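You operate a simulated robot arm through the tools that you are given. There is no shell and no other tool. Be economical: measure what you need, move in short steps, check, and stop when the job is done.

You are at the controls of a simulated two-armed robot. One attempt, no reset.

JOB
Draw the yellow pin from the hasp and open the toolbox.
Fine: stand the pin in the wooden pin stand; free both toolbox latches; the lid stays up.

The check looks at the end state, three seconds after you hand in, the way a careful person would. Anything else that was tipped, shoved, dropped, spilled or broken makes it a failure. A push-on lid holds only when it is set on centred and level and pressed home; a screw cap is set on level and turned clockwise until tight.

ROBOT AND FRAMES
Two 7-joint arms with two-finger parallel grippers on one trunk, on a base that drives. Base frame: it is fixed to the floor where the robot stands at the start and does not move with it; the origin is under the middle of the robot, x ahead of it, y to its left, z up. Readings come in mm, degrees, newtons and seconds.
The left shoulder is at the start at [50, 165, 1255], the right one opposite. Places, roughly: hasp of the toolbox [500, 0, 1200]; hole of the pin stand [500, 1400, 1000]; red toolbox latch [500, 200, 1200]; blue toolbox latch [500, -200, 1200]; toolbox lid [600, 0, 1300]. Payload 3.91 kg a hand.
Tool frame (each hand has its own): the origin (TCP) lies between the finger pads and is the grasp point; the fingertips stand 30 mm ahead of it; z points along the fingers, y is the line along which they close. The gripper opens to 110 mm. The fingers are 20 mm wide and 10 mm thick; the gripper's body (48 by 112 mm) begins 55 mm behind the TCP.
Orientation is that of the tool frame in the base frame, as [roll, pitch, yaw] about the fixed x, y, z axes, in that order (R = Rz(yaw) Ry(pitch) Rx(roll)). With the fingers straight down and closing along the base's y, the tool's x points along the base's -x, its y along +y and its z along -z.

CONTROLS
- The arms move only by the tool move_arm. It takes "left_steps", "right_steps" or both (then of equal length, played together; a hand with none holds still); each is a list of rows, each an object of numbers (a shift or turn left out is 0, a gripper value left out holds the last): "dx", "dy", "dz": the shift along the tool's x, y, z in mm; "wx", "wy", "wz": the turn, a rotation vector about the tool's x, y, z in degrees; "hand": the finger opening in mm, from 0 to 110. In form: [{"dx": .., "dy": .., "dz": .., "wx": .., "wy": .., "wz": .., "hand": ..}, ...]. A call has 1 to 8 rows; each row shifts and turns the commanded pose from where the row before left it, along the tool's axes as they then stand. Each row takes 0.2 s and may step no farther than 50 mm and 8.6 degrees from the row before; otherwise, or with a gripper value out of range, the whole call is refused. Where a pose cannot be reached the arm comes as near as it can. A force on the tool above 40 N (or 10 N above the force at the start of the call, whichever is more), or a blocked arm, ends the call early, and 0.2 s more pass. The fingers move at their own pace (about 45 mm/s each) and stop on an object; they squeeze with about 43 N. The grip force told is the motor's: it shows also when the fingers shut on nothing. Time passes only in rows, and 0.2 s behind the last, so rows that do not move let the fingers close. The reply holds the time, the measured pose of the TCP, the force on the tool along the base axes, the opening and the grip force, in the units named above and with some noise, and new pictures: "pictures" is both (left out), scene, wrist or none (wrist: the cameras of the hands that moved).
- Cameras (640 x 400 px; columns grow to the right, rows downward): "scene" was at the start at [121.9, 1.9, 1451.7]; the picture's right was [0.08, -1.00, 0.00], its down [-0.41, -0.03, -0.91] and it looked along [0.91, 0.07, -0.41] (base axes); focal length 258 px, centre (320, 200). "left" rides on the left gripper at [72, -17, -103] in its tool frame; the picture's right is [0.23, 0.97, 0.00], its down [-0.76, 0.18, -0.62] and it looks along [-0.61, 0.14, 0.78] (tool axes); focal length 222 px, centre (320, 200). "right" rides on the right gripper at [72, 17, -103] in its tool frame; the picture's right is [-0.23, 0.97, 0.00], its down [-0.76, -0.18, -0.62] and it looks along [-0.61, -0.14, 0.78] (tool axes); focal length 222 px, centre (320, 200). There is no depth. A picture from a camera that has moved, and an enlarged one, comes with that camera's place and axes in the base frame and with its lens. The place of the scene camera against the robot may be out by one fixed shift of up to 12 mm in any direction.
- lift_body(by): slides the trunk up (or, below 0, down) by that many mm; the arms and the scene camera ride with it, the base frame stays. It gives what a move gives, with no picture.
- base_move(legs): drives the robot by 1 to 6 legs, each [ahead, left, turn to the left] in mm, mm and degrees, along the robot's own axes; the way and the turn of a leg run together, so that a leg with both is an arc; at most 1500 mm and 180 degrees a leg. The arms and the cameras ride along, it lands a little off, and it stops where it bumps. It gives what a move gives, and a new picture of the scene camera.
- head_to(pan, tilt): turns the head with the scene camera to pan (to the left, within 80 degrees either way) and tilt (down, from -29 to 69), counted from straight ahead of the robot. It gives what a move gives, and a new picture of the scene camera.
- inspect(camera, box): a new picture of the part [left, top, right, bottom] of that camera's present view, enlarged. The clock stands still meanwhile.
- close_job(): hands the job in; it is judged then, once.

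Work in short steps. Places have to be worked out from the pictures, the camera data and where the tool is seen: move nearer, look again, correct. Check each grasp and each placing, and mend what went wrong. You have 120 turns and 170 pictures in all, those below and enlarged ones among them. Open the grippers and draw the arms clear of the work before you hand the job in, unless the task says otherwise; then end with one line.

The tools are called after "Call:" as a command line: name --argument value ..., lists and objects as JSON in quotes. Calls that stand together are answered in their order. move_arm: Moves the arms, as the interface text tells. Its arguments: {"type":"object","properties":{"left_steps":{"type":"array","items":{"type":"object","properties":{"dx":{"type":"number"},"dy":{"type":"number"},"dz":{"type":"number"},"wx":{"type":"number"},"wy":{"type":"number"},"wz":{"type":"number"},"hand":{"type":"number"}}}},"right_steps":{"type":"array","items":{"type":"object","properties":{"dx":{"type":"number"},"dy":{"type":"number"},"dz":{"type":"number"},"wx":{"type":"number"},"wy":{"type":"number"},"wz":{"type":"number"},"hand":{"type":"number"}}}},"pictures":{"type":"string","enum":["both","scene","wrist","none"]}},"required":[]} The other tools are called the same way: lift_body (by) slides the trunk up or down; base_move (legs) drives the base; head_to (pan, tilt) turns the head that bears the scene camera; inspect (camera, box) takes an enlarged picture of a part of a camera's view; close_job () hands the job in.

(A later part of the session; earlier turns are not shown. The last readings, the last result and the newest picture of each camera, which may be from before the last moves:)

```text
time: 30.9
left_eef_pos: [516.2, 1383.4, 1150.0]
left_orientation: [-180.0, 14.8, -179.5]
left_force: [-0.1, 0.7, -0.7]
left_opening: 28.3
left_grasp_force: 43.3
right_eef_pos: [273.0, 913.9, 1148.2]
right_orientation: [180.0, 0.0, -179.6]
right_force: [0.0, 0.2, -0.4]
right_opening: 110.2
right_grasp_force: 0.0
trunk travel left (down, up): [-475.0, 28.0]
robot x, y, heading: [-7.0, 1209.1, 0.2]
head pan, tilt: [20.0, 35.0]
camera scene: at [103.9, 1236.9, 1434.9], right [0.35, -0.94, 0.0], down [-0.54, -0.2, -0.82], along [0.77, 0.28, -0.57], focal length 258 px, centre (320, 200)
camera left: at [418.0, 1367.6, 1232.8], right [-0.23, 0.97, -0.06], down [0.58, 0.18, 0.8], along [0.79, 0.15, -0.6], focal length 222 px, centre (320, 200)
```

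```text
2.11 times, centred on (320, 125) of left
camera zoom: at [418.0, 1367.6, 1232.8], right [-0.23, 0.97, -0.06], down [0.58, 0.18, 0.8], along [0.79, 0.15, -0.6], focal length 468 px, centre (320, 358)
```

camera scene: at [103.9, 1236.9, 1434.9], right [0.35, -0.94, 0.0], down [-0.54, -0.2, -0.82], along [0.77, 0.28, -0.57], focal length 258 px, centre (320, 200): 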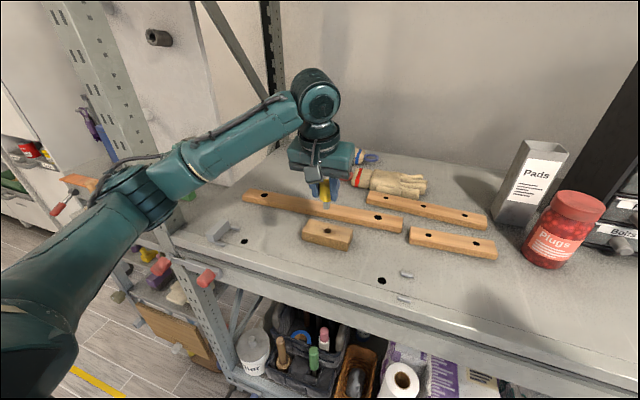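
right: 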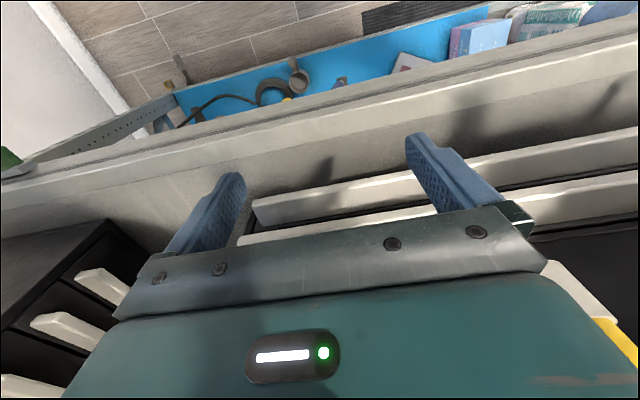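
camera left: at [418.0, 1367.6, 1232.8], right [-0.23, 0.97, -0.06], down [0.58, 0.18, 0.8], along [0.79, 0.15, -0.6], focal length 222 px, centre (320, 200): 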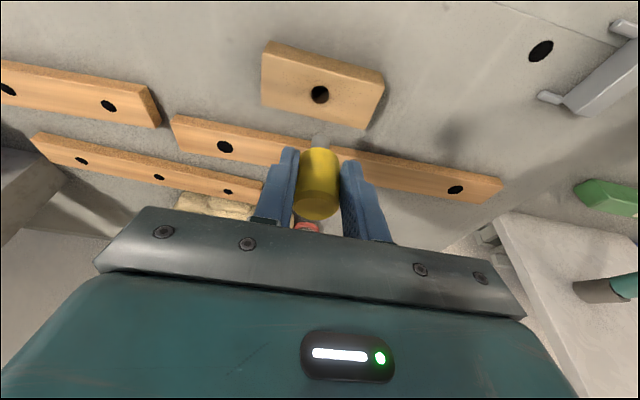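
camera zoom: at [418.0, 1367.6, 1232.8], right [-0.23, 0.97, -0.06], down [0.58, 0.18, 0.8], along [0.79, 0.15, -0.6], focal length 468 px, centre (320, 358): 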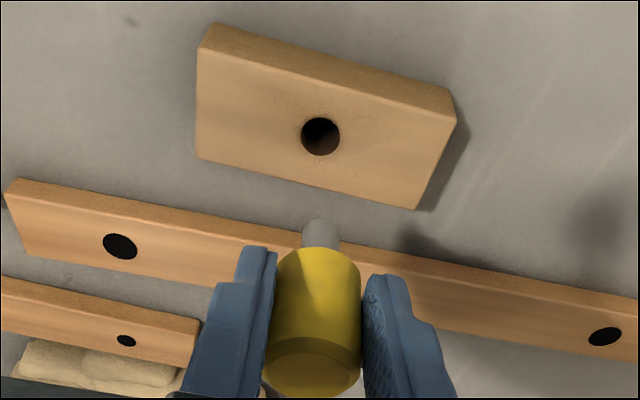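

Triangulation gives the hole at ≈(524, 1380.6, ~1032) and shaft tip at (524, 1384, 1094). I lower 40 mm, shifting 3 mm to −y, and recheck.

Call:
move_arm --left_steps '[{"dx": 5.1, "dz": 19.3, "dy": -3}, {"dx": 5.1, "dz": 19.3}, {}]' --pictures "none"

Call:
inspect --camera "scene" --box '[290, 180, 370, 260]'

Call:
inspect --camera "left" --box '[250, 30, 390, 220]'

```text
time: 31.7
left_eef_pos: [515.2, 1382.8, 1111.6]
left_orientation: [180.0, 14.8, -179.5]
left_force: [-0.1, -0.3, -0.3]
left_opening: 28.1
left_grasp_force: 43.2
right_eef_pos: [273.1, 914.4, 1149.2]
right_orientation: [-179.9, 0.0, -179.6]
right_force: [0.5, -0.1, 0.2]
right_opening: 110.1
right_grasp_force: 0.0
trunk travel left (down, up): [-475.0, 28.0]
robot x, y, heading: [-7.5, 1211.4, 0.1]
head pan, tilt: [20.0, 35.0]
```

```text
5.00 times, centred on (330, 220) of scene
camera zoom: at [104.2, 1236.8, 1434.9], right [0.35, -0.94, 0.0], down [-0.54, -0.2, -0.82], along [0.77, 0.28, -0.57], focal length 1288 px, centre (270, 100)
```

zoom: 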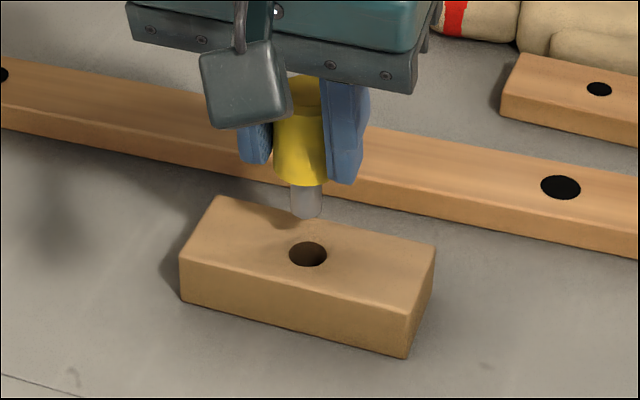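

```text
2.11 times, centred on (320, 125) of left
camera zoom: at [418.1, 1365.1, 1193.6], right [-0.23, 0.97, -0.06], down [0.58, 0.18, 0.8], along [0.79, 0.15, -0.6], focal length 468 px, centre (320, 358)
```

zoom: 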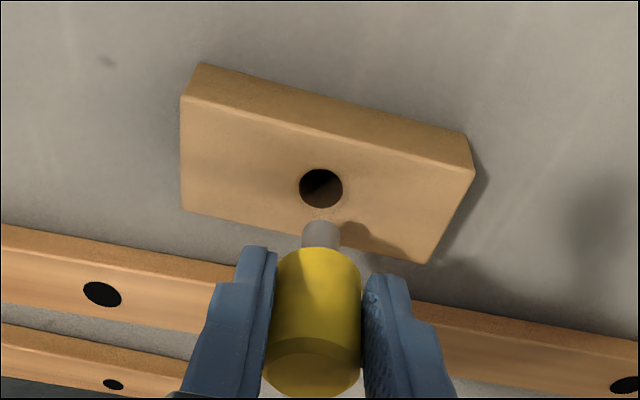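

Consistent: hole (526, 1380.7, 1028), tip (524, 1381.5, 1055). I lower 17 mm with small corrections and check again.

Call:
move_arm --left_steps '[{"dx": 1.2, "dz": 8.5, "dy": -0.8}, {"dx": 1.2, "dz": 8.5}, {}]' --pictures "none"

Call:
inspect --camera "scene" --box '[305, 205, 355, 255]'

Call:
inspect --camera "left" --box '[280, 80, 360, 180]'

```text
time: 32.5
left_eef_pos: [517.1, 1381.3, 1092.2]
left_orientation: [180.0, 14.8, -179.5]
left_force: [-1.1, 1.4, -0.5]
left_opening: 28.2
left_grasp_force: 43.0
right_eef_pos: [273.0, 914.7, 1148.6]
right_orientation: [-180.0, -0.1, -179.7]
right_force: [-0.5, 0.0, 0.2]
right_opening: 110.1
right_grasp_force: 0.0
trunk travel left (down, up): [-475.0, 28.0]
robot x, y, heading: [-9.9, 1209.0, 0.4]
head pan, tilt: [20.0, 35.0]
```

```text
8.00 times, centred on (330, 230) of scene
camera zoom: at [104.3, 1236.9, 1434.9], right [0.35, -0.94, 0.0], down [-0.54, -0.2, -0.82], along [0.77, 0.28, -0.57], focal length 2062 px, centre (240, -40)
```

zoom: 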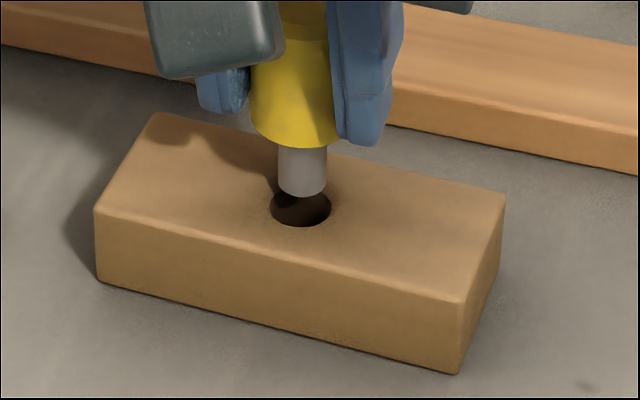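

```text
4.00 times, centred on (320, 130) of left
camera zoom: at [419.9, 1363.9, 1175.1], right [-0.23, 0.97, -0.06], down [0.58, 0.18, 0.8], along [0.78, 0.15, -0.6], focal length 888 px, centre (320, 480)
```

zoom: 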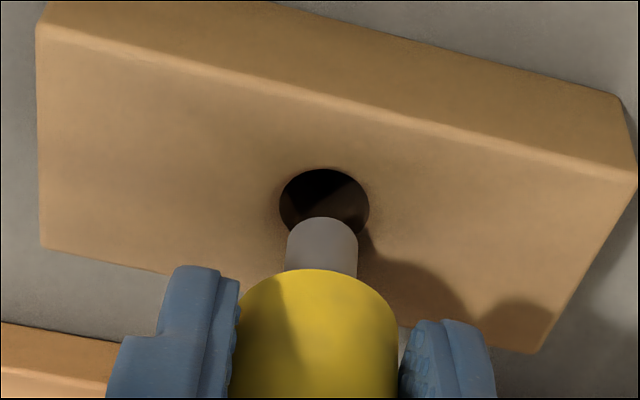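

Aligned: both views show the hole ~8 mm straight below the tip. Lowering gently into the hole.

Call:
move_arm --left_steps '[{"dx": 1.3, "dz": 4.85}, {"dx": 1.3, "dz": 4.85}, {"dx": 1, "dz": 3.87}, {"dx": 1, "dz": 3.87}]' --pictures "none"

Call:
inspect --camera "scene" --box '[305, 205, 355, 255]'

Call:
inspect --camera "left" --box '[280, 80, 360, 180]'

```text
time: 33.5
left_eef_pos: [517.3, 1381.5, 1075.2]
left_orientation: [180.0, 14.7, -179.6]
left_force: [-1.8, -0.3, -0.4]
left_opening: 28.4
left_grasp_force: 43.4
right_eef_pos: [273.3, 914.8, 1149.0]
right_orientation: [179.9, -0.1, -179.7]
right_force: [0.1, 0.4, 0.1]
right_opening: 109.9
right_grasp_force: 0.1
trunk travel left (down, up): [-475.0, 28.0]
robot x, y, heading: [-7.0, 1208.5, 0.3]
head pan, tilt: [20.0, 35.0]
```

```text
8.00 times, centred on (330, 230) of scene
camera zoom: at [104.0, 1237.0, 1434.9], right [0.35, -0.94, 0.0], down [-0.54, -0.2, -0.82], along [0.77, 0.28, -0.57], focal length 2062 px, centre (240, -40)
```

zoom: 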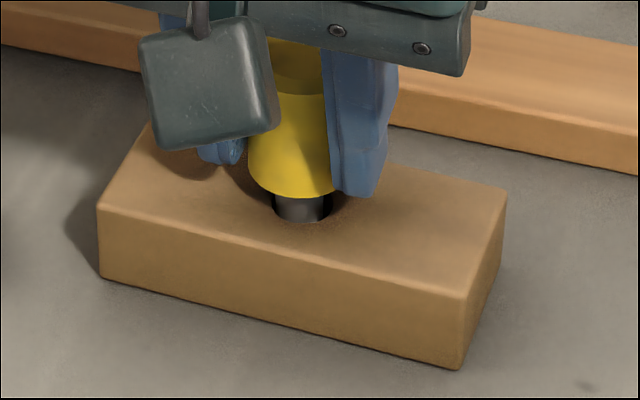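

```text
4.00 times, centred on (320, 130) of left
camera zoom: at [419.6, 1364.6, 1156.8], right [-0.23, 0.97, -0.06], down [0.58, 0.18, 0.8], along [0.78, 0.15, -0.6], focal length 888 px, centre (320, 480)
```

zoom: 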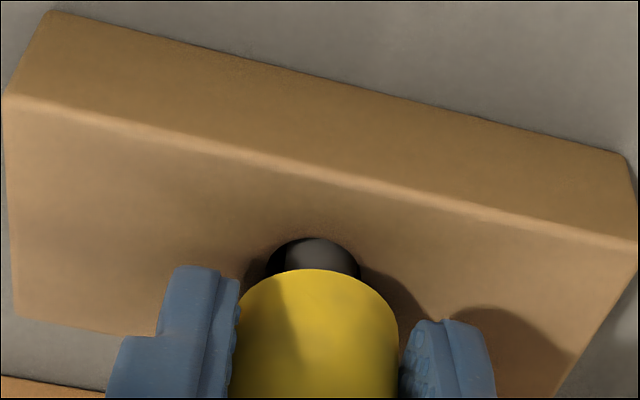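

The shaft is in the hole, slightly towards +y; I shift −1.2 mm and continue down in 3 mm steps until it seats.

Call:
move_arm --left_steps '[{"dy": -1.2}, {"dx": 0.8, "dz": 2.9}, {"dx": 0.8, "dz": 2.9}, {"dx": 0.6, "dz": 2}, {}]' --pictures "none"

Call:
inspect --camera "scene" --box '[305, 205, 355, 255]'

```text
time: 34.7
left_eef_pos: [517.4, 1380.7, 1066.7]
left_orientation: [180.0, 14.8, -179.5]
left_force: [-1.2, -0.8, -0.8]
left_opening: 28.0
left_grasp_force: 42.8
right_eef_pos: [273.4, 914.3, 1149.7]
right_orientation: [179.9, 0.0, -179.8]
right_force: [0.5, -0.1, 0.9]
right_opening: 110.0
right_grasp_force: 0.1
trunk travel left (down, up): [-475.0, 28.0]
robot x, y, heading: [-6.1, 1212.6, 0.3]
head pan, tilt: [20.0, 35.0]
```

```text
8.00 times, centred on (330, 230) of scene
camera zoom: at [104.0, 1236.9, 1434.9], right [0.35, -0.94, 0.0], down [-0.54, -0.2, -0.82], along [0.77, 0.28, -0.57], focal length 2062 px, centre (240, -40)
```

zoom: 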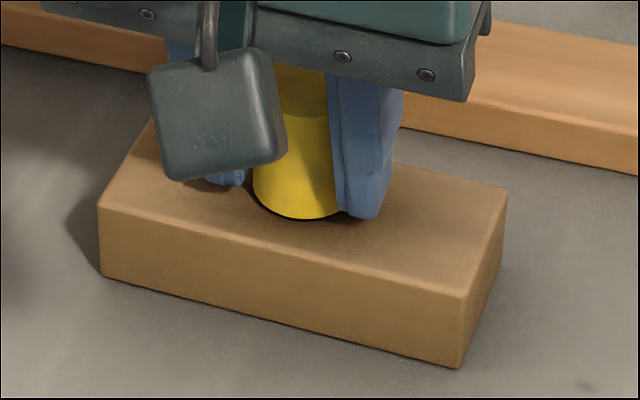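

Nearly seated; lowering in 1 mm steps to feel contact.

Call:
move_arm --left_steps '[{"dx": 0.25, "dz": 0.97}, {"dx": 0.25, "dz": 0.97}, {}]' --pictures "none"

Call:
inspect --camera "scene" --box '[305, 205, 355, 255]'

```text
time: 35.5
left_eef_pos: [517.7, 1380.6, 1065.9]
left_orientation: [179.9, 14.7, -179.5]
left_force: [0.5, 0.6, -0.8]
left_opening: 28.3
left_grasp_force: 42.9
right_eef_pos: [274.2, 914.0, 1149.1]
right_orientation: [180.0, -0.1, -179.7]
right_force: [0.2, -0.4, -0.7]
right_opening: 109.8
right_grasp_force: 0.0
trunk travel left (down, up): [-475.0, 28.0]
robot x, y, heading: [-8.1, 1209.6, 0.4]
head pan, tilt: [20.0, 35.0]
```

```text
8.00 times, centred on (330, 230) of scene
camera zoom: at [104.3, 1236.9, 1434.8], right [0.35, -0.94, 0.0], down [-0.54, -0.2, -0.82], along [0.77, 0.28, -0.57], focal length 2062 px, centre (240, -40)
```

zoom: 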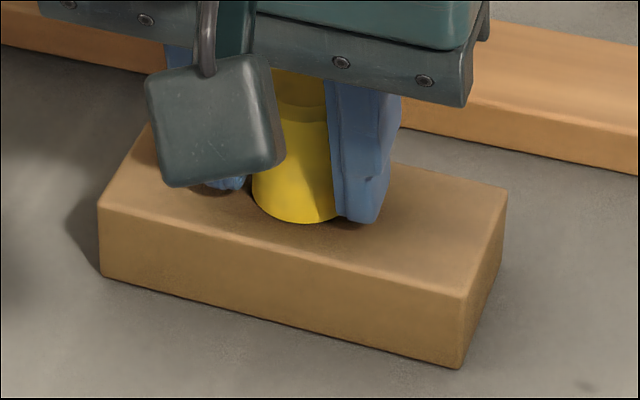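

Looks seated within ~1 mm. I open the fingers and rise straight up.

Call:
move_arm --left_steps '[{"hand": 36}, {"hand": 50}, {"hand": 60}, {}, {"dx": -5, "dz": -19.3}, {"dx": -10.2, "dz": -38.7}, {"dx": -10.2, "dz": -38.7}]' --pictures "both"

Call:
inspect --camera "scene" --box '[290, 180, 370, 260]'

```text
time: 37.1
left_eef_pos: [515.9, 1382.9, 1163.5]
left_orientation: [-180.0, 14.7, -179.4]
left_force: [1.2, 0.0, 0.2]
left_opening: 59.7
left_grasp_force: 0.0
right_eef_pos: [272.4, 914.7, 1148.2]
right_orientation: [-180.0, 0.0, -179.7]
right_force: [-0.7, -0.1, 0.5]
right_opening: 109.8
right_grasp_force: 0.0
trunk travel left (down, up): [-475.0, 28.0]
robot x, y, heading: [-4.6, 1211.6, 0.2]
head pan, tilt: [20.0, 35.0]
camera scene: at [103.8, 1236.8, 1434.8], right [0.35, -0.94, 0.0], down [-0.54, -0.2, -0.82], along [0.77, 0.28, -0.57], focal length 258 px, centre (320, 200)
camera left: at [419.1, 1366.1, 1246.3], right [-0.23, 0.97, -0.06], down [0.58, 0.18, 0.8], along [0.79, 0.15, -0.6], focal length 222 px, centre (320, 200)
```

scene: 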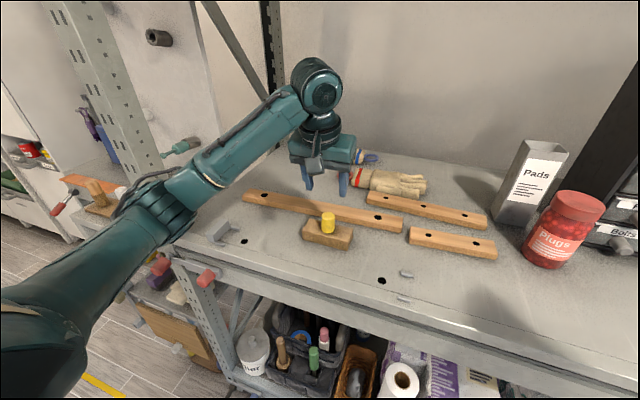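
left: 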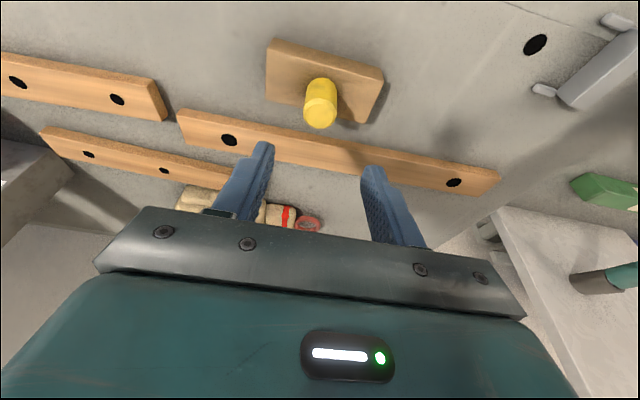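

```text
5.00 times, centred on (330, 220) of scene
camera zoom: at [103.8, 1236.8, 1434.8], right [0.35, -0.94, 0.0], down [-0.54, -0.2, -0.82], along [0.77, 0.28, -0.57], focal length 1288 px, centre (270, 100)
```

zoom: 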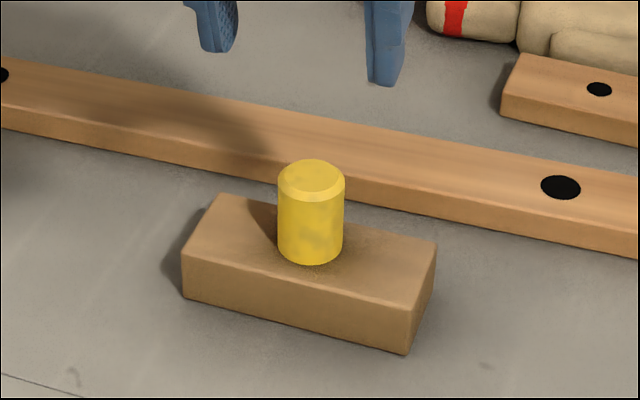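

The pin stands seated. I retract the hand and drive back to the toolbox.

Call:
move_arm --left_steps '[{"dx": -5, "dz": -40}, {"dx": 30, "dz": -34}, {"dx": 30, "dz": -34}, {"dx": 30, "dz": -30}, {"dx": 30, "dz": -10}, {"dx": 30, "dz": -10}]' --pictures "none"

Call:
base_move --legs '[[-90, 0, 0], [0, -1215, 0], [90, 0, 0]]'

Call:
head_to --pan 0 --tilt 25

```text
time: 38.5
left_eef_pos: [334.6, 1381.1, 1280.2]
left_orientation: [-180.0, 14.8, -179.4]
left_force: [-0.4, 0.3, 0.1]
left_opening: 60.0
left_grasp_force: 0.1
right_eef_pos: [273.5, 915.0, 1150.2]
right_orientation: [179.9, 0.0, -179.7]
right_force: [1.0, 0.1, -0.7]
right_opening: 109.9
right_grasp_force: 0.1
trunk travel left (down, up): [-475.0, 28.0]
robot x, y, heading: [-7.2, 1209.4, 0.2]
head pan, tilt: [20.0, 35.0]
```

```text
time: 45.9
left_eef_pos: [338.0, 197.7, 1278.7]
left_orientation: [-180.0, 14.6, -179.7]
left_force: [0.7, 0.7, 0.3]
left_opening: 59.9
left_grasp_force: 0.1
right_eef_pos: [273.5, -266.4, 1148.6]
right_orientation: [180.0, 0.0, 180.0]
right_force: [1.0, 0.2, -0.3]
right_opening: 110.0
right_grasp_force: 0.0
trunk travel left (down, up): [-475.0, 28.0]
robot x, y, heading: [-7.3, 33.6, -0.0]
head pan, tilt: [20.0, 35.0]
camera scene: at [105.2, 55.7, 1434.8], right [0.34, -0.94, 0.0], down [-0.54, -0.2, -0.82], along [0.77, 0.28, -0.57], focal length 258 px, centre (320, 200)
```

scene: 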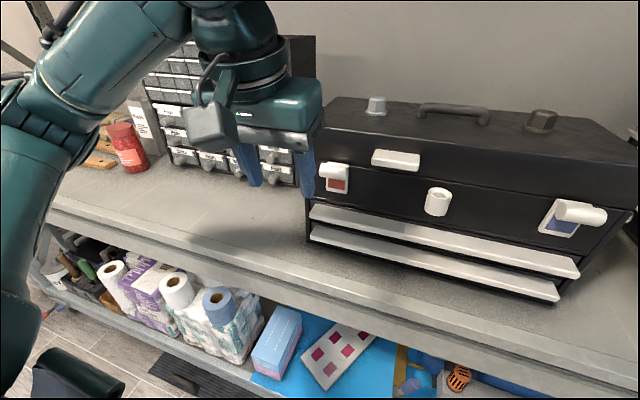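

```text
time: 46.7
left_eef_pos: [336.7, 197.6, 1280.1]
left_orientation: [-180.0, 14.7, -179.8]
left_force: [-0.1, 1.0, -0.7]
left_opening: 60.3
left_grasp_force: 0.1
right_eef_pos: [273.4, -267.3, 1148.8]
right_orientation: [-180.0, 0.1, 180.0]
right_force: [0.1, 0.3, -0.1]
right_opening: 110.0
right_grasp_force: 0.1
trunk travel left (down, up): [-475.0, 28.0]
robot x, y, heading: [-11.4, 30.0, -0.1]
head pan, tilt: [0.0, 25.0]
camera scene: at [113.7, 25.7, 1450.6], right [0.0, -1.0, 0.0], down [-0.42, 0.0, -0.91], along [0.91, 0.0, -0.42], focal length 258 px, centre (320, 200)
```

scene: 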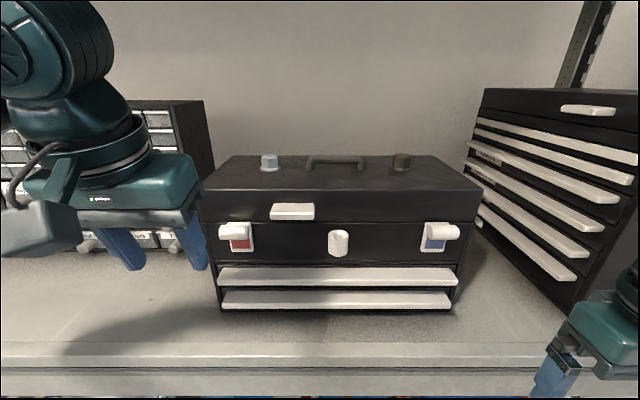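

Back at the toolbox. I bring the left hand in front of the red latch at ~45° tilt and look closely at the bar.

Call:
move_arm --left_steps '[{"dx": -27, "dz": 12, "dy": -14, "hand": 80}, {"dx": -27, "dz": 12, "dy": -14}, {"wy": -7.6}, {"wy": -7.6}, {"wy": -7.6}, {"wy": -7.6}]' --pictures "wrist"

Call:
inspect --camera "left" --box '[260, 80, 420, 200]'

```text
time: 48.1
left_eef_pos: [394.5, 170.9, 1269.9]
left_orientation: [-179.9, 45.3, -179.7]
left_force: [-0.4, 0.0, -0.4]
left_opening: 79.9
left_grasp_force: 0.1
right_eef_pos: [272.9, -266.9, 1149.8]
right_orientation: [180.0, 0.0, 179.9]
right_force: [-0.3, 0.0, 0.1]
right_opening: 109.8
right_grasp_force: 0.2
trunk travel left (down, up): [-475.0, 28.0]
robot x, y, heading: [-7.8, 31.9, 0.2]
head pan, tilt: [0.0, 25.0]
camera left: at [269.7, 153.1, 1291.7], right [-0.16, 0.97, -0.16], down [0.09, 0.18, 0.98], along [0.98, 0.15, -0.12], focal length 222 px, centre (320, 200)
```

left: 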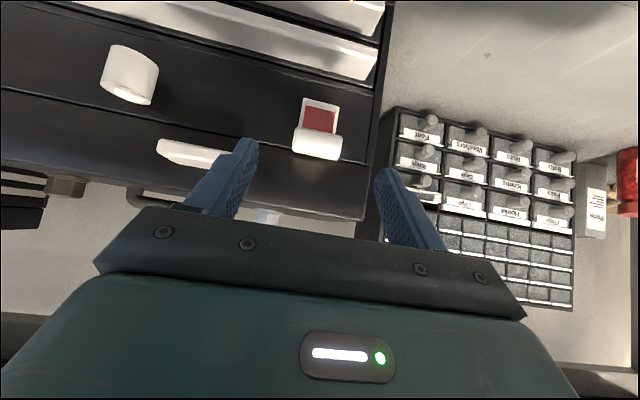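

```text
3.33 times, centred on (340, 140) of left
camera zoom: at [269.7, 153.1, 1291.7], right [-0.16, 0.97, -0.16], down [0.09, 0.18, 0.98], along [0.98, 0.15, -0.12], focal length 740 px, centre (253, 400)
```

zoom: 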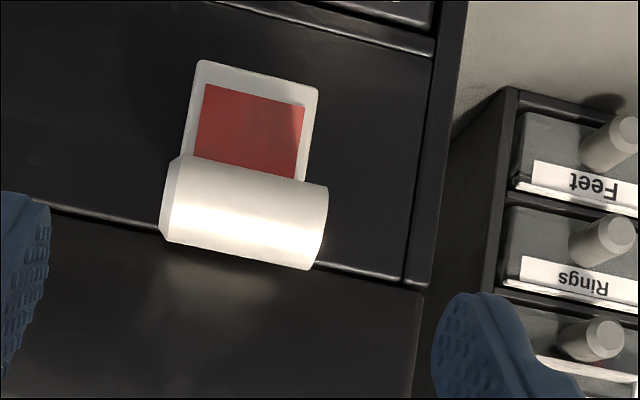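

Bar centre ≈(459, 171, 1218), ~43 mm long. I approach with fingers straddling its two ends.

Call:
move_arm --left_steps '[{"dx": -4.6, "dz": 20, "hand": 70}, {"dx": -4.6, "dz": 20}, {"dz": 15}, {"dz": 14}, {}]' --pictures "both"

```text
time: 49.3
left_eef_pos: [450.3, 171.7, 1224.6]
left_orientation: [-180.0, 45.2, -179.8]
left_force: [-0.5, 0.4, -0.7]
left_opening: 70.1
left_grasp_force: 0.0
right_eef_pos: [271.5, -267.1, 1148.6]
right_orientation: [-180.0, -0.1, 180.0]
right_force: [-0.6, 0.0, -0.6]
right_opening: 110.1
right_grasp_force: 0.0
trunk travel left (down, up): [-475.0, 28.0]
robot x, y, heading: [-6.2, 31.2, 0.1]
head pan, tilt: [0.0, 25.0]
camera scene: at [113.5, 25.6, 1450.6], right [0.0, -1.0, 0.0], down [-0.42, 0.0, -0.91], along [0.91, 0.0, -0.42], focal length 258 px, centre (320, 200)
camera left: at [324.9, 154.2, 1248.3], right [-0.16, 0.97, -0.16], down [0.09, 0.18, 0.98], along [0.98, 0.14, -0.12], focal length 222 px, centre (320, 200)
```

scene: 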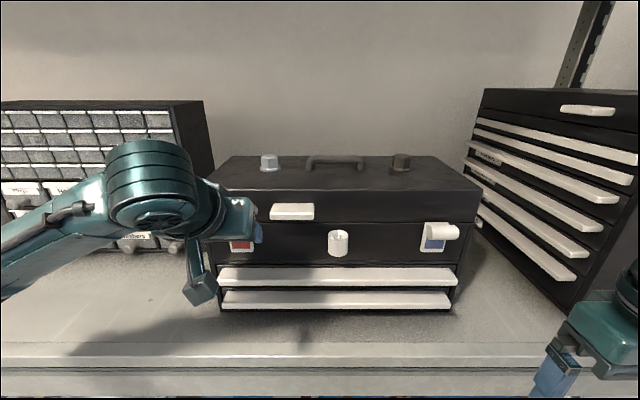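
left: 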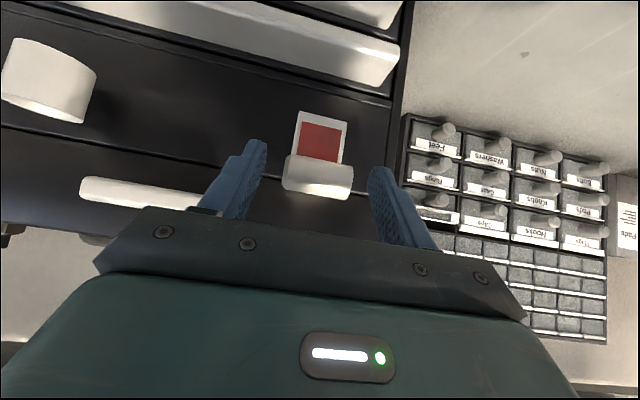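

Bar is at x≈465. I advance 6 mm and close on its ends.

Call:
move_arm --left_steps '[{"dx": -4, "dz": 4.5}, {"hand": 30}, {"hand": 30}, {"hand": 30}, {"hand": 30}]' --pictures "wrist"

Call:
inspect --camera "left" --box '[230, 80, 410, 240]'

```text
time: 50.5
left_eef_pos: [456.1, 170.3, 1226.5]
left_orientation: [-179.9, 45.2, -179.9]
left_force: [-0.1, -3.3, 0.3]
left_opening: 43.5
left_grasp_force: 42.6
right_eef_pos: [272.7, -268.4, 1148.2]
right_orientation: [-180.0, 0.1, -180.0]
right_force: [-0.4, -0.2, 0.0]
right_opening: 109.9
right_grasp_force: 0.1
trunk travel left (down, up): [-475.0, 28.0]
robot x, y, heading: [-8.3, 28.8, 0.1]
head pan, tilt: [0.0, 25.0]
camera left: at [331.2, 153.5, 1249.3], right [-0.16, 0.97, -0.16], down [0.09, 0.18, 0.98], along [0.98, 0.14, -0.12], focal length 222 px, centre (320, 200)
```

left: 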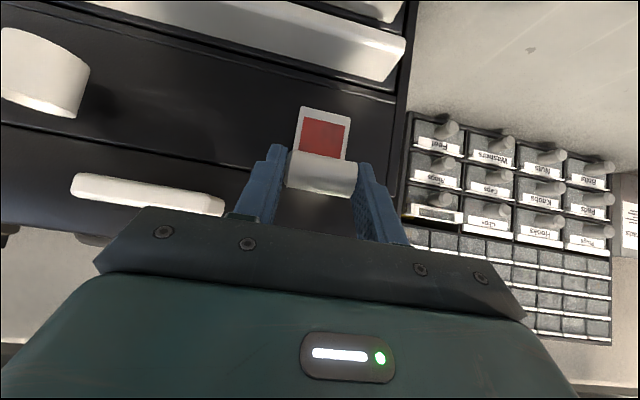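

```text
2.50 times, centred on (320, 160) of left
camera zoom: at [331.2, 153.5, 1249.3], right [-0.16, 0.97, -0.16], down [0.09, 0.18, 0.98], along [0.98, 0.14, -0.12], focal length 555 px, centre (320, 300)
```

zoom: 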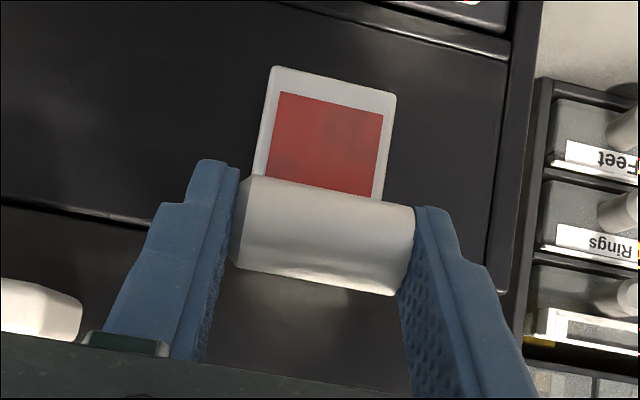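

Gripped (43.5 mm). I test which way it gives, first a gentle 4 mm pull outward.

Call:
move_arm --left_steps '[{"dx": 1.4, "dz": -1.4}, {"dx": 1.4, "dz": -1.4}]' --pictures "none"

```text
time: 51.1
left_eef_pos: [455.3, 170.6, 1225.9]
left_orientation: [-179.8, 45.2, -179.6]
left_force: [19.8, -6.7, -0.2]
left_opening: 43.6
left_grasp_force: 42.8
right_eef_pos: [274.6, -267.6, 1147.3]
right_orientation: [179.9, -0.2, -180.0]
right_force: [-1.3, -0.7, 0.4]
right_opening: 109.6
right_grasp_force: 0.1
trunk travel left (down, up): [-475.0, 28.0]
robot x, y, heading: [-11.2, 33.5, 0.3]
head pan, tilt: [0.0, 25.0]
```

Outward is stiff (20 N). I undo that and test downward 4 mm.

Call:
move_arm --left_steps '[{"dx": -2.8, "dz": 2.8}, {"dx": 1.4, "dz": 1.4}, {"dx": 1.4, "dz": 1.4}]' --pictures "none"

```text
time: 51.9
left_eef_pos: [455.7, 170.0, 1227.0]
left_orientation: [-180.0, 45.6, -179.8]
left_force: [4.1, -3.9, 15.0]
left_opening: 43.3
left_grasp_force: 42.8
right_eef_pos: [271.9, -269.1, 1150.0]
right_orientation: [179.9, 0.0, 179.9]
right_force: [-0.5, 0.0, 0.3]
right_opening: 110.1
right_grasp_force: 0.0
trunk travel left (down, up): [-475.0, 28.0]
robot x, y, heading: [-7.6, 30.8, -0.0]
head pan, tilt: [0.0, 25.0]
```

Downward is stiff too. Undo and test upward 5 mm.

Call:
move_arm --left_steps '[{"dx": -2.8, "dz": -2.8}, {"dx": -1.8, "dz": -1.8}, {"dx": -1.8, "dz": -1.8}]' --pictures "none"

```text
time: 52.7
left_eef_pos: [457.3, 169.0, 1227.3]
left_orientation: [179.5, 44.3, 179.7]
left_force: [2.2, -6.6, 0.7]
left_opening: 43.3
left_grasp_force: 43.5
right_eef_pos: [274.9, -267.2, 1147.8]
right_orientation: [-180.0, -0.1, 180.0]
right_force: [0.6, -0.4, -0.3]
right_opening: 110.1
right_grasp_force: 0.1
trunk travel left (down, up): [-475.0, 28.0]
robot x, y, heading: [-6.9, 31.3, 0.2]
head pan, tilt: [0.0, 25.0]
```

Up shows little force but little motion. I undo and test sideways, +y 6 mm.

Call:
move_arm --left_steps '[{"dx": 3.6, "dz": 3.6}, {"dy": 3}, {"dy": 3}]' --pictures "none"

```text
time: 53.5
left_eef_pos: [455.6, 169.5, 1228.0]
left_orientation: [-180.0, 45.1, 179.7]
left_force: [-0.2, -27.0, 0.5]
left_opening: 43.5
left_grasp_force: 43.4
right_eef_pos: [273.6, -271.9, 1147.7]
right_orientation: [179.8, 0.0, 180.0]
right_force: [-0.8, -0.2, 0.0]
right_opening: 110.1
right_grasp_force: 0.0
trunk travel left (down, up): [-475.0, 28.0]
robot x, y, heading: [-8.5, 28.7, -0.1]
head pan, tilt: [0.0, 25.0]
```

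+y is stiff. Undo and test −y.

Call:
move_arm --left_steps '[{"dy": -6}, {"dy": -3}, {"dy": -3}]' --pictures "none"

```text
time: 54.3
left_eef_pos: [456.0, 169.3, 1227.4]
left_orientation: [179.8, 45.1, -179.2]
left_force: [-3.2, 14.9, 0.1]
left_opening: 43.7
left_grasp_force: 43.0
right_eef_pos: [271.9, -264.4, 1150.2]
right_orientation: [-179.9, 0.0, -179.9]
right_force: [-0.2, -0.1, 0.7]
right_opening: 110.1
right_grasp_force: 0.1
trunk travel left (down, up): [-475.0, 28.0]
robot x, y, heading: [-6.8, 32.2, 0.1]
head pan, tilt: [0.0, 25.0]
```

−y is also stiff. I recentre and repeat the upward test more carefully.

Call:
move_arm --left_steps '[{"dy": 5.5}, {"dx": -2.1, "dz": -2.1}, {"dx": -2.1, "dz": -2.1}, {"dx": -2.1, "dz": -2.1}, {}]' --pictures "none"

Call:
inspect --camera "left" --box '[230, 80, 410, 240]'

```text
time: 55.5
left_eef_pos: [458.4, 171.0, 1233.4]
left_orientation: [180.0, 44.7, -179.9]
left_force: [-2.5, 1.5, 0.1]
left_opening: 43.9
left_grasp_force: 42.9
right_eef_pos: [273.2, -266.2, 1149.0]
right_orientation: [180.0, -0.1, 180.0]
right_force: [-0.2, -0.4, 0.0]
right_opening: 110.1
right_grasp_force: 0.0
trunk travel left (down, up): [-475.0, 28.0]
robot x, y, heading: [-8.8, 31.4, 0.1]
head pan, tilt: [0.0, 25.0]
```

```text
2.50 times, centred on (320, 160) of left
camera zoom: at [332.9, 153.7, 1256.0], right [-0.16, 0.97, -0.16], down [0.1, 0.18, 0.98], along [0.98, 0.14, -0.13], focal length 555 px, centre (320, 300)
```

zoom: 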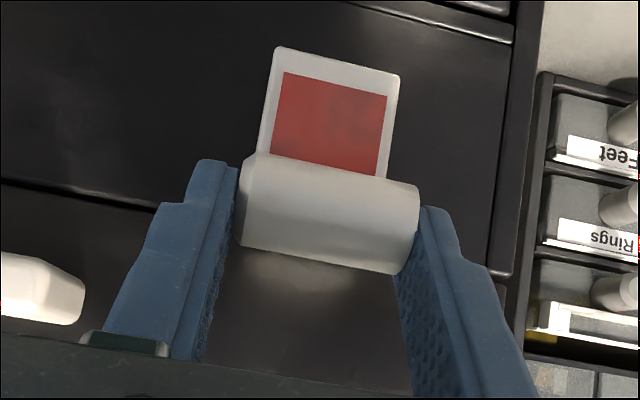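

The fingers slid along the bar, so plain translations are locked. Perhaps the bar is a quarter-turn handle; I test a small rotation about base x with this grip.

Call:
move_arm --left_steps '[{"dx": 3, "dz": 3}, {"wx": -2, "wz": 2}, {"wx": -2, "wz": 2}, {"wx": -2, "wz": 2}, {}]' --pictures "none"

Call:
inspect --camera "left" --box '[230, 80, 410, 240]'

```text
time: 56.7
left_eef_pos: [455.7, 167.7, 1235.6]
left_orientation: [168.2, 45.1, 171.7]
left_force: [8.9, -11.3, 8.8]
left_opening: 45.9
left_grasp_force: 43.0
right_eef_pos: [271.9, -269.0, 1148.4]
right_orientation: [179.8, 0.0, -180.0]
right_force: [0.6, -0.8, 0.1]
right_opening: 110.0
right_grasp_force: 0.0
trunk travel left (down, up): [-475.0, 28.0]
robot x, y, heading: [-8.1, 30.7, -0.2]
head pan, tilt: [0.0, 25.0]
```

```text
2.50 times, centred on (320, 160) of left
camera zoom: at [331.5, 148.0, 1253.7], right [-0.16, 0.99, -0.02], down [0.09, 0.03, 1.0], along [0.98, 0.16, -0.09], focal length 555 px, centre (320, 300)
```

zoom: 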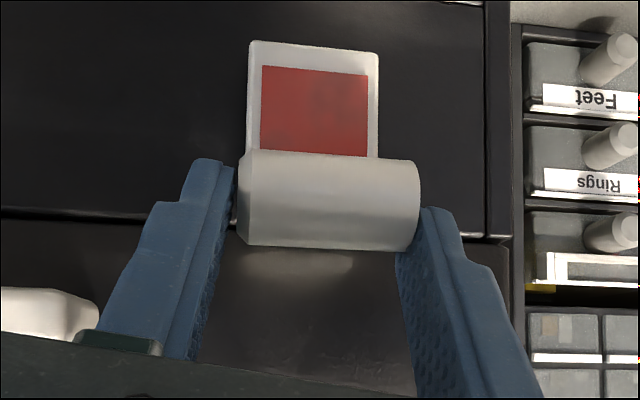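

The bar doesn't turn that way. I open, back off, and look from above into the gap between bar and plate to see how it is mounted.

Call:
move_arm --left_steps '[{"wx": 6, "wz": -6, "hand": 80}, {"wx": 2, "wz": -2}, {"dz": -25}, {"dx": -30, "dz": -30}, {"dx": -20, "dz": -20, "wy": 8.5}, {"wy": 8.5, "dx": -20}, {"wy": 8.5, "dx": -10, "dz": -20}, {"wy": 8.5, "dz": -10}]' --pictures "none"

Call:
move_arm --left_steps '[{"wy": 8.5}, {"wy": 2}]' --pictures "wrist"

```text
time: 58.5
left_eef_pos: [450.3, 175.8, 1363.4]
left_orientation: [-177.0, 11.1, -179.1]
left_force: [-0.4, 0.0, 0.0]
left_opening: 79.9
left_grasp_force: 0.0
right_eef_pos: [272.7, -268.2, 1149.0]
right_orientation: [180.0, 0.0, -180.0]
right_force: [0.3, -1.1, 0.6]
right_opening: 110.3
right_grasp_force: 0.1
trunk travel left (down, up): [-475.0, 28.0]
robot x, y, heading: [-7.6, 30.0, -0.1]
head pan, tilt: [0.0, 25.0]
```

```text
time: 59.1
left_eef_pos: [450.7, 177.5, 1364.0]
left_orientation: [-177.1, 0.6, -179.9]
left_force: [0.6, 0.1, -0.4]
left_opening: 79.9
left_grasp_force: 0.0
right_eef_pos: [271.1, -267.8, 1149.2]
right_orientation: [180.0, 0.0, -179.9]
right_force: [0.2, 0.9, 1.7]
right_opening: 109.9
right_grasp_force: 0.0
trunk travel left (down, up): [-475.0, 28.0]
robot x, y, heading: [-9.4, 34.8, 0.1]
head pan, tilt: [0.0, 25.0]
camera left: at [375.7, 166.0, 1466.7], right [-0.23, 0.97, -0.05], down [0.75, 0.21, 0.62], along [0.61, 0.1, -0.78], focal length 222 px, centre (320, 200)
```

left: 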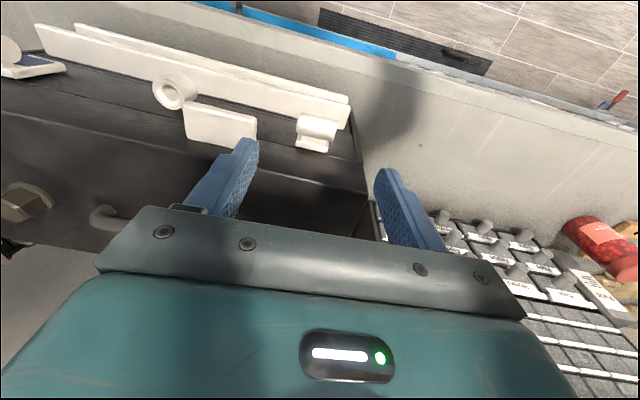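

Call:
inspect --camera "left" --box '[280, 100, 350, 165]'

Call:
inspect --camera "left" --box '[0, 20, 80, 100]'

```text
6.15 times, centred on (315, 132) of left
camera zoom: at [375.7, 166.0, 1466.7], right [-0.23, 0.97, -0.05], down [0.75, 0.21, 0.62], along [0.61, 0.1, -0.78], focal length 1367 px, centre (351, 615)
```

zoom: 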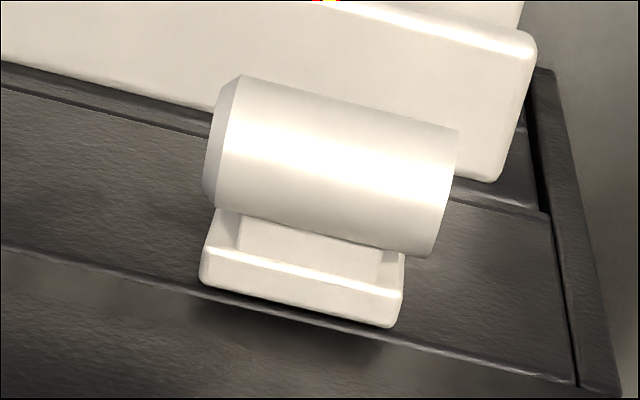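

```text
5.00 times, centred on (40, 60) of left
camera zoom: at [375.7, 166.0, 1466.7], right [-0.23, 0.97, -0.05], down [0.75, 0.21, 0.62], along [0.61, 0.1, -0.78], focal length 1111 px, centre (1720, 900)
```

zoom: 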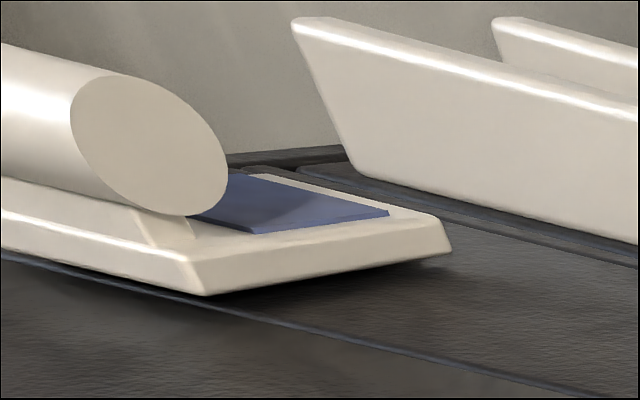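

The bar is fixed by a broad foot to the plate — it looks like a slider or rocker. I'll press with closed fingertips from above with more force to test sliding down. First position above the bar at 30° tilt.

Call:
move_arm --left_steps '[{"wx": 3, "dy": -6, "hand": 0}, {"wy": -8}, {"wy": -8}, {"wy": -8}, {"wy": -6}, {"dx": 20, "dz": 35}, {"dx": 20, "dz": 35}, {}]' --pictures "wrist"

```text
time: 60.9
left_eef_pos: [453.3, 161.8, 1284.2]
left_orientation: [-173.2, 30.6, -176.3]
left_force: [0.3, -0.7, -0.9]
left_opening: 0.1
left_grasp_force: 37.7
right_eef_pos: [271.3, -268.2, 1148.6]
right_orientation: [-179.9, 0.0, 180.0]
right_force: [0.3, -0.1, 0.5]
right_opening: 110.3
right_grasp_force: 0.0
trunk travel left (down, up): [-475.0, 28.0]
robot x, y, heading: [-12.4, 28.7, 0.1]
head pan, tilt: [0.0, 25.0]
camera left: at [337.5, 150.7, 1338.4], right [-0.2, 0.96, -0.22], down [0.34, 0.27, 0.9], along [0.92, 0.11, -0.37], focal length 222 px, centre (320, 200)
```

left: 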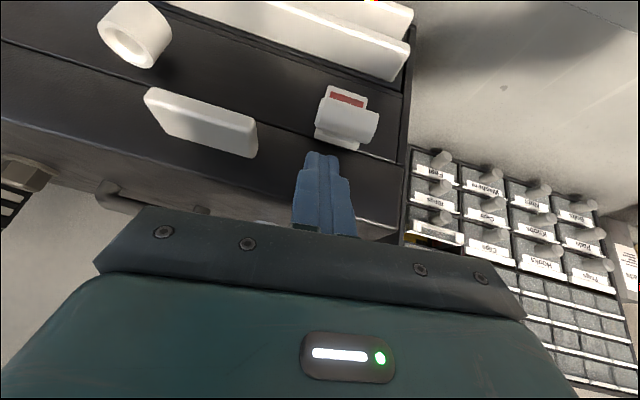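

I enlarge the latch: this angle shows the foot from the inner side. Also I straighten the roll/yaw error.

Call:
inspect --camera "left" --box '[300, 70, 400, 165]'

Call:
move_arm --left_steps '[{"wx": -6.8}, {"wx": 1.85, "wz": 3.2}, {}]' --pictures "none"

```text
4.21 times, centred on (350, 118) of left
camera zoom: at [337.5, 150.7, 1338.4], right [-0.2, 0.96, -0.22], down [0.34, 0.27, 0.9], along [0.92, 0.11, -0.37], focal length 935 px, centre (194, 547)
```

zoom: 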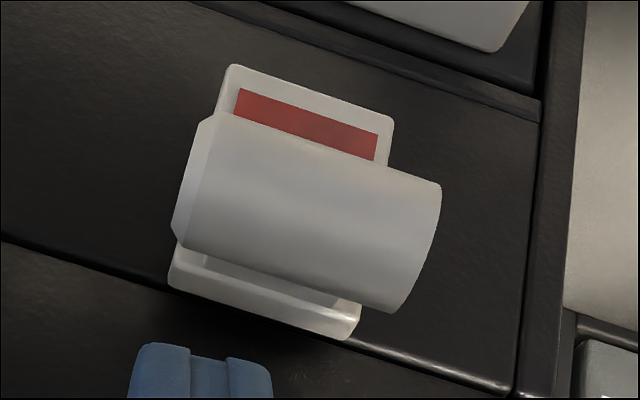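

```text
time: 61.7
left_eef_pos: [453.3, 160.9, 1284.5]
left_orientation: [179.9, 30.5, 179.9]
left_force: [0.4, 0.5, 0.0]
left_opening: 0.2
left_grasp_force: 37.6
right_eef_pos: [273.0, -268.4, 1147.8]
right_orientation: [-180.0, -0.1, 180.0]
right_force: [0.8, -0.6, -0.3]
right_opening: 110.0
right_grasp_force: 0.0
trunk travel left (down, up): [-475.0, 28.0]
robot x, y, heading: [-5.7, 29.4, 0.1]
head pan, tilt: [0.0, 25.0]
```

Now I lower the closed fingertips onto the bar top and press down stepwise.

Call:
move_arm --left_steps '[{"dx": 8, "dz": 8, "dy": 10}, {"dx": 8, "dz": 8}, {"dx": 2, "dz": 3.4}, {"dx": 2, "dz": 3.4}, {"dx": 1, "dz": 1.72}, {"dx": 1, "dz": 1.72}, {"dx": 1, "dz": 1.72}, {"dx": 1, "dz": 1.72}]' --pictures "none"

Call:
inspect --camera "left" --box '[260, 60, 400, 180]'

```text
time: 63.5
left_eef_pos: [445.3, 172.3, 1248.2]
left_orientation: [-179.9, 30.7, 179.9]
left_force: [-3.2, 0.9, 8.0]
left_opening: 0.0
left_grasp_force: 37.3
right_eef_pos: [270.8, -266.6, 1149.4]
right_orientation: [-180.0, 0.1, 180.0]
right_force: [-0.4, 0.4, -0.2]
right_opening: 110.2
right_grasp_force: 0.1
trunk travel left (down, up): [-475.0, 28.0]
robot x, y, heading: [-6.8, 29.1, -0.2]
head pan, tilt: [0.0, 25.0]
```

```text
3.33 times, centred on (330, 120) of left
camera zoom: at [329.6, 155.9, 1300.5], right [-0.19, 0.97, -0.12], down [0.34, 0.18, 0.92], along [0.92, 0.14, -0.36], focal length 740 px, centre (287, 467)
```

zoom: 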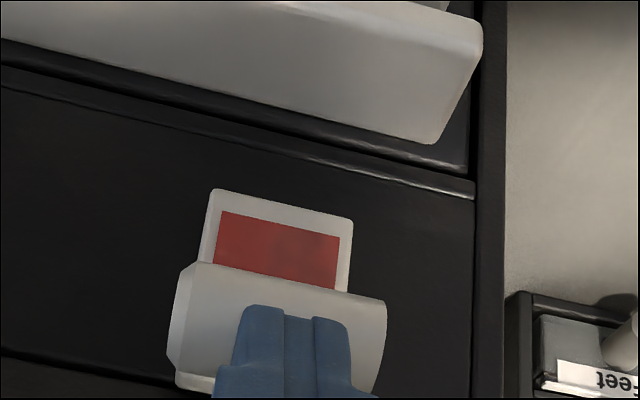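

Contact (8 N). I press further in 2 mm steps.

Call:
move_arm --left_steps '[{"dx": 1, "dz": 1.72}, {"dx": 1, "dz": 1.72}, {"dx": 1, "dz": 1.72}, {"dx": 1, "dz": 1.72}]' --pictures "none"

Call:
inspect --camera "left" --box '[260, 60, 400, 180]'

```text
time: 64.5
left_eef_pos: [439.9, 171.9, 1242.9]
left_orientation: [179.9, 31.0, 179.9]
left_force: [-24.4, 1.9, 31.4]
left_opening: 0.0
left_grasp_force: 37.5
right_eef_pos: [266.1, -268.5, 1150.7]
right_orientation: [-180.0, 0.4, -179.9]
right_force: [0.1, -0.2, -0.1]
right_opening: 110.2
right_grasp_force: 0.1
trunk travel left (down, up): [-475.0, 28.0]
robot x, y, heading: [-6.3, 31.1, -0.1]
head pan, tilt: [0.0, 25.0]
```

```text
3.33 times, centred on (330, 120) of left
camera zoom: at [323.2, 156.1, 1295.1], right [-0.19, 0.97, -0.12], down [0.33, 0.18, 0.93], along [0.92, 0.14, -0.36], focal length 740 px, centre (287, 467)
```

zoom: 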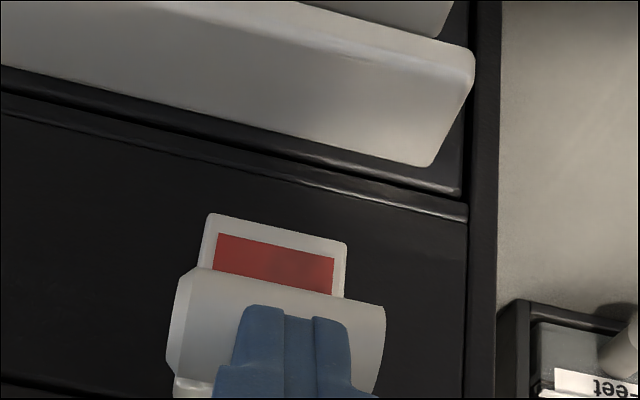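

The window appears narrower — the bar seems to be moving down, but my fingertips are slipping off the front. I lift slightly and look whether it stays.

Call:
move_arm --left_steps '[{"dx": -6, "dz": -10}, {"dx": -6, "dz": -10}, {"dx": -8, "dz": 5}]' --pictures "none"

Call:
inspect --camera "left" --box '[260, 60, 400, 180]'

```text
time: 65.3
left_eef_pos: [457.7, 171.7, 1261.6]
left_orientation: [179.9, 30.4, 179.9]
left_force: [-0.1, -0.2, -0.3]
left_opening: 0.1
left_grasp_force: 37.7
right_eef_pos: [272.6, -267.2, 1149.3]
right_orientation: [-180.0, 0.0, -180.0]
right_force: [-0.2, -0.3, 0.4]
right_opening: 109.9
right_grasp_force: 0.1
trunk travel left (down, up): [-475.0, 28.0]
robot x, y, heading: [-8.3, 37.1, -0.2]
head pan, tilt: [0.0, 25.0]
```

```text
3.33 times, centred on (330, 120) of left
camera zoom: at [342.3, 155.6, 1314.0], right [-0.19, 0.97, -0.11], down [0.34, 0.18, 0.92], along [0.92, 0.14, -0.37], focal length 740 px, centre (287, 467)
```

zoom: 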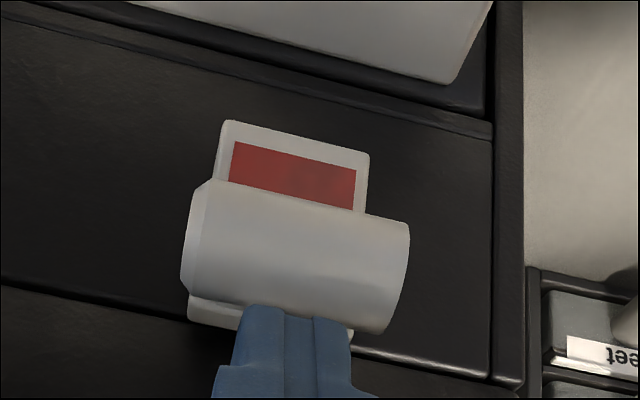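

I press again with the fingertips more directly over the bar's axis.

Call:
move_arm --left_steps '[{"dx": 6, "dz": -3.5}, {"dx": 2, "dz": 3.4}, {"dx": 1, "dz": 1.72}, {"dx": 1, "dz": 1.72}, {"dx": 1, "dz": 1.72}, {"dx": 1, "dz": 1.72}, {"dx": 1, "dz": 1.72}]' --pictures "none"

Call:
inspect --camera "left" --box '[260, 60, 400, 180]'

```text
time: 66.9
left_eef_pos: [448.1, 172.2, 1249.8]
left_orientation: [180.0, 30.8, 179.8]
left_force: [-2.2, -0.3, 6.3]
left_opening: 0.0
left_grasp_force: 37.5
right_eef_pos: [272.2, -266.6, 1150.0]
right_orientation: [-180.0, 0.0, 179.9]
right_force: [-0.9, 0.4, 0.7]
right_opening: 110.2
right_grasp_force: 0.1
trunk travel left (down, up): [-475.0, 28.0]
robot x, y, heading: [-11.8, 30.9, 0.0]
head pan, tilt: [0.0, 25.0]
```

```text
3.33 times, centred on (330, 120) of left
camera zoom: at [332.0, 156.5, 1302.0], right [-0.19, 0.97, -0.12], down [0.34, 0.18, 0.92], along [0.92, 0.14, -0.36], focal length 740 px, centre (287, 467)
```

zoom: 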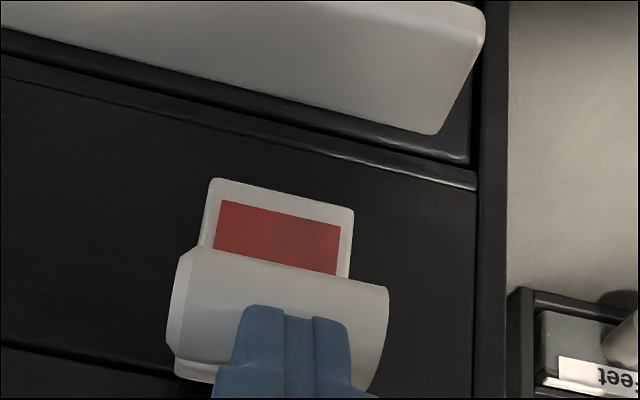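

Contact again at 6 N with good placement; press 8 mm more.

Call:
move_arm --left_steps '[{"dx": 0.6, "dz": 1.9}, {"dx": 0.6, "dz": 1.9}, {"dx": 0.6, "dz": 1.9}, {"dx": 0.6, "dz": 1.9}]' --pictures "none"

Call:
inspect --camera "left" --box '[260, 60, 400, 180]'

```text
time: 67.9
left_eef_pos: [446.8, 172.8, 1247.1]
left_orientation: [-179.7, 31.5, 179.9]
left_force: [-13.7, 2.5, 22.8]
left_opening: 0.0
left_grasp_force: 37.8
right_eef_pos: [269.2, -267.5, 1150.3]
right_orientation: [179.9, 0.2, -179.9]
right_force: [-0.5, 1.0, 1.3]
right_opening: 109.9
right_grasp_force: 0.1
trunk travel left (down, up): [-475.0, 28.0]
robot x, y, heading: [-9.6, 34.0, 0.2]
head pan, tilt: [0.0, 25.0]
stopped in row 4 (left hand): the force on the tool passed its limit (the readings are from after the stop); the commanded pose is now the measured one
```

```text
3.33 times, centred on (330, 120) of left
camera zoom: at [329.0, 156.8, 1298.7], right [-0.19, 0.97, -0.12], down [0.32, 0.18, 0.93], along [0.93, 0.14, -0.35], focal length 740 px, centre (287, 467)
```

zoom: 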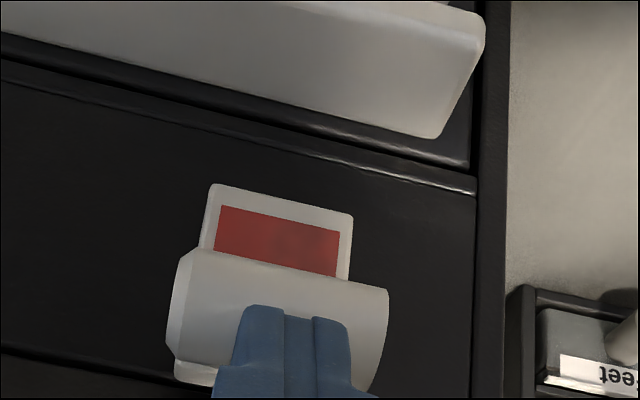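

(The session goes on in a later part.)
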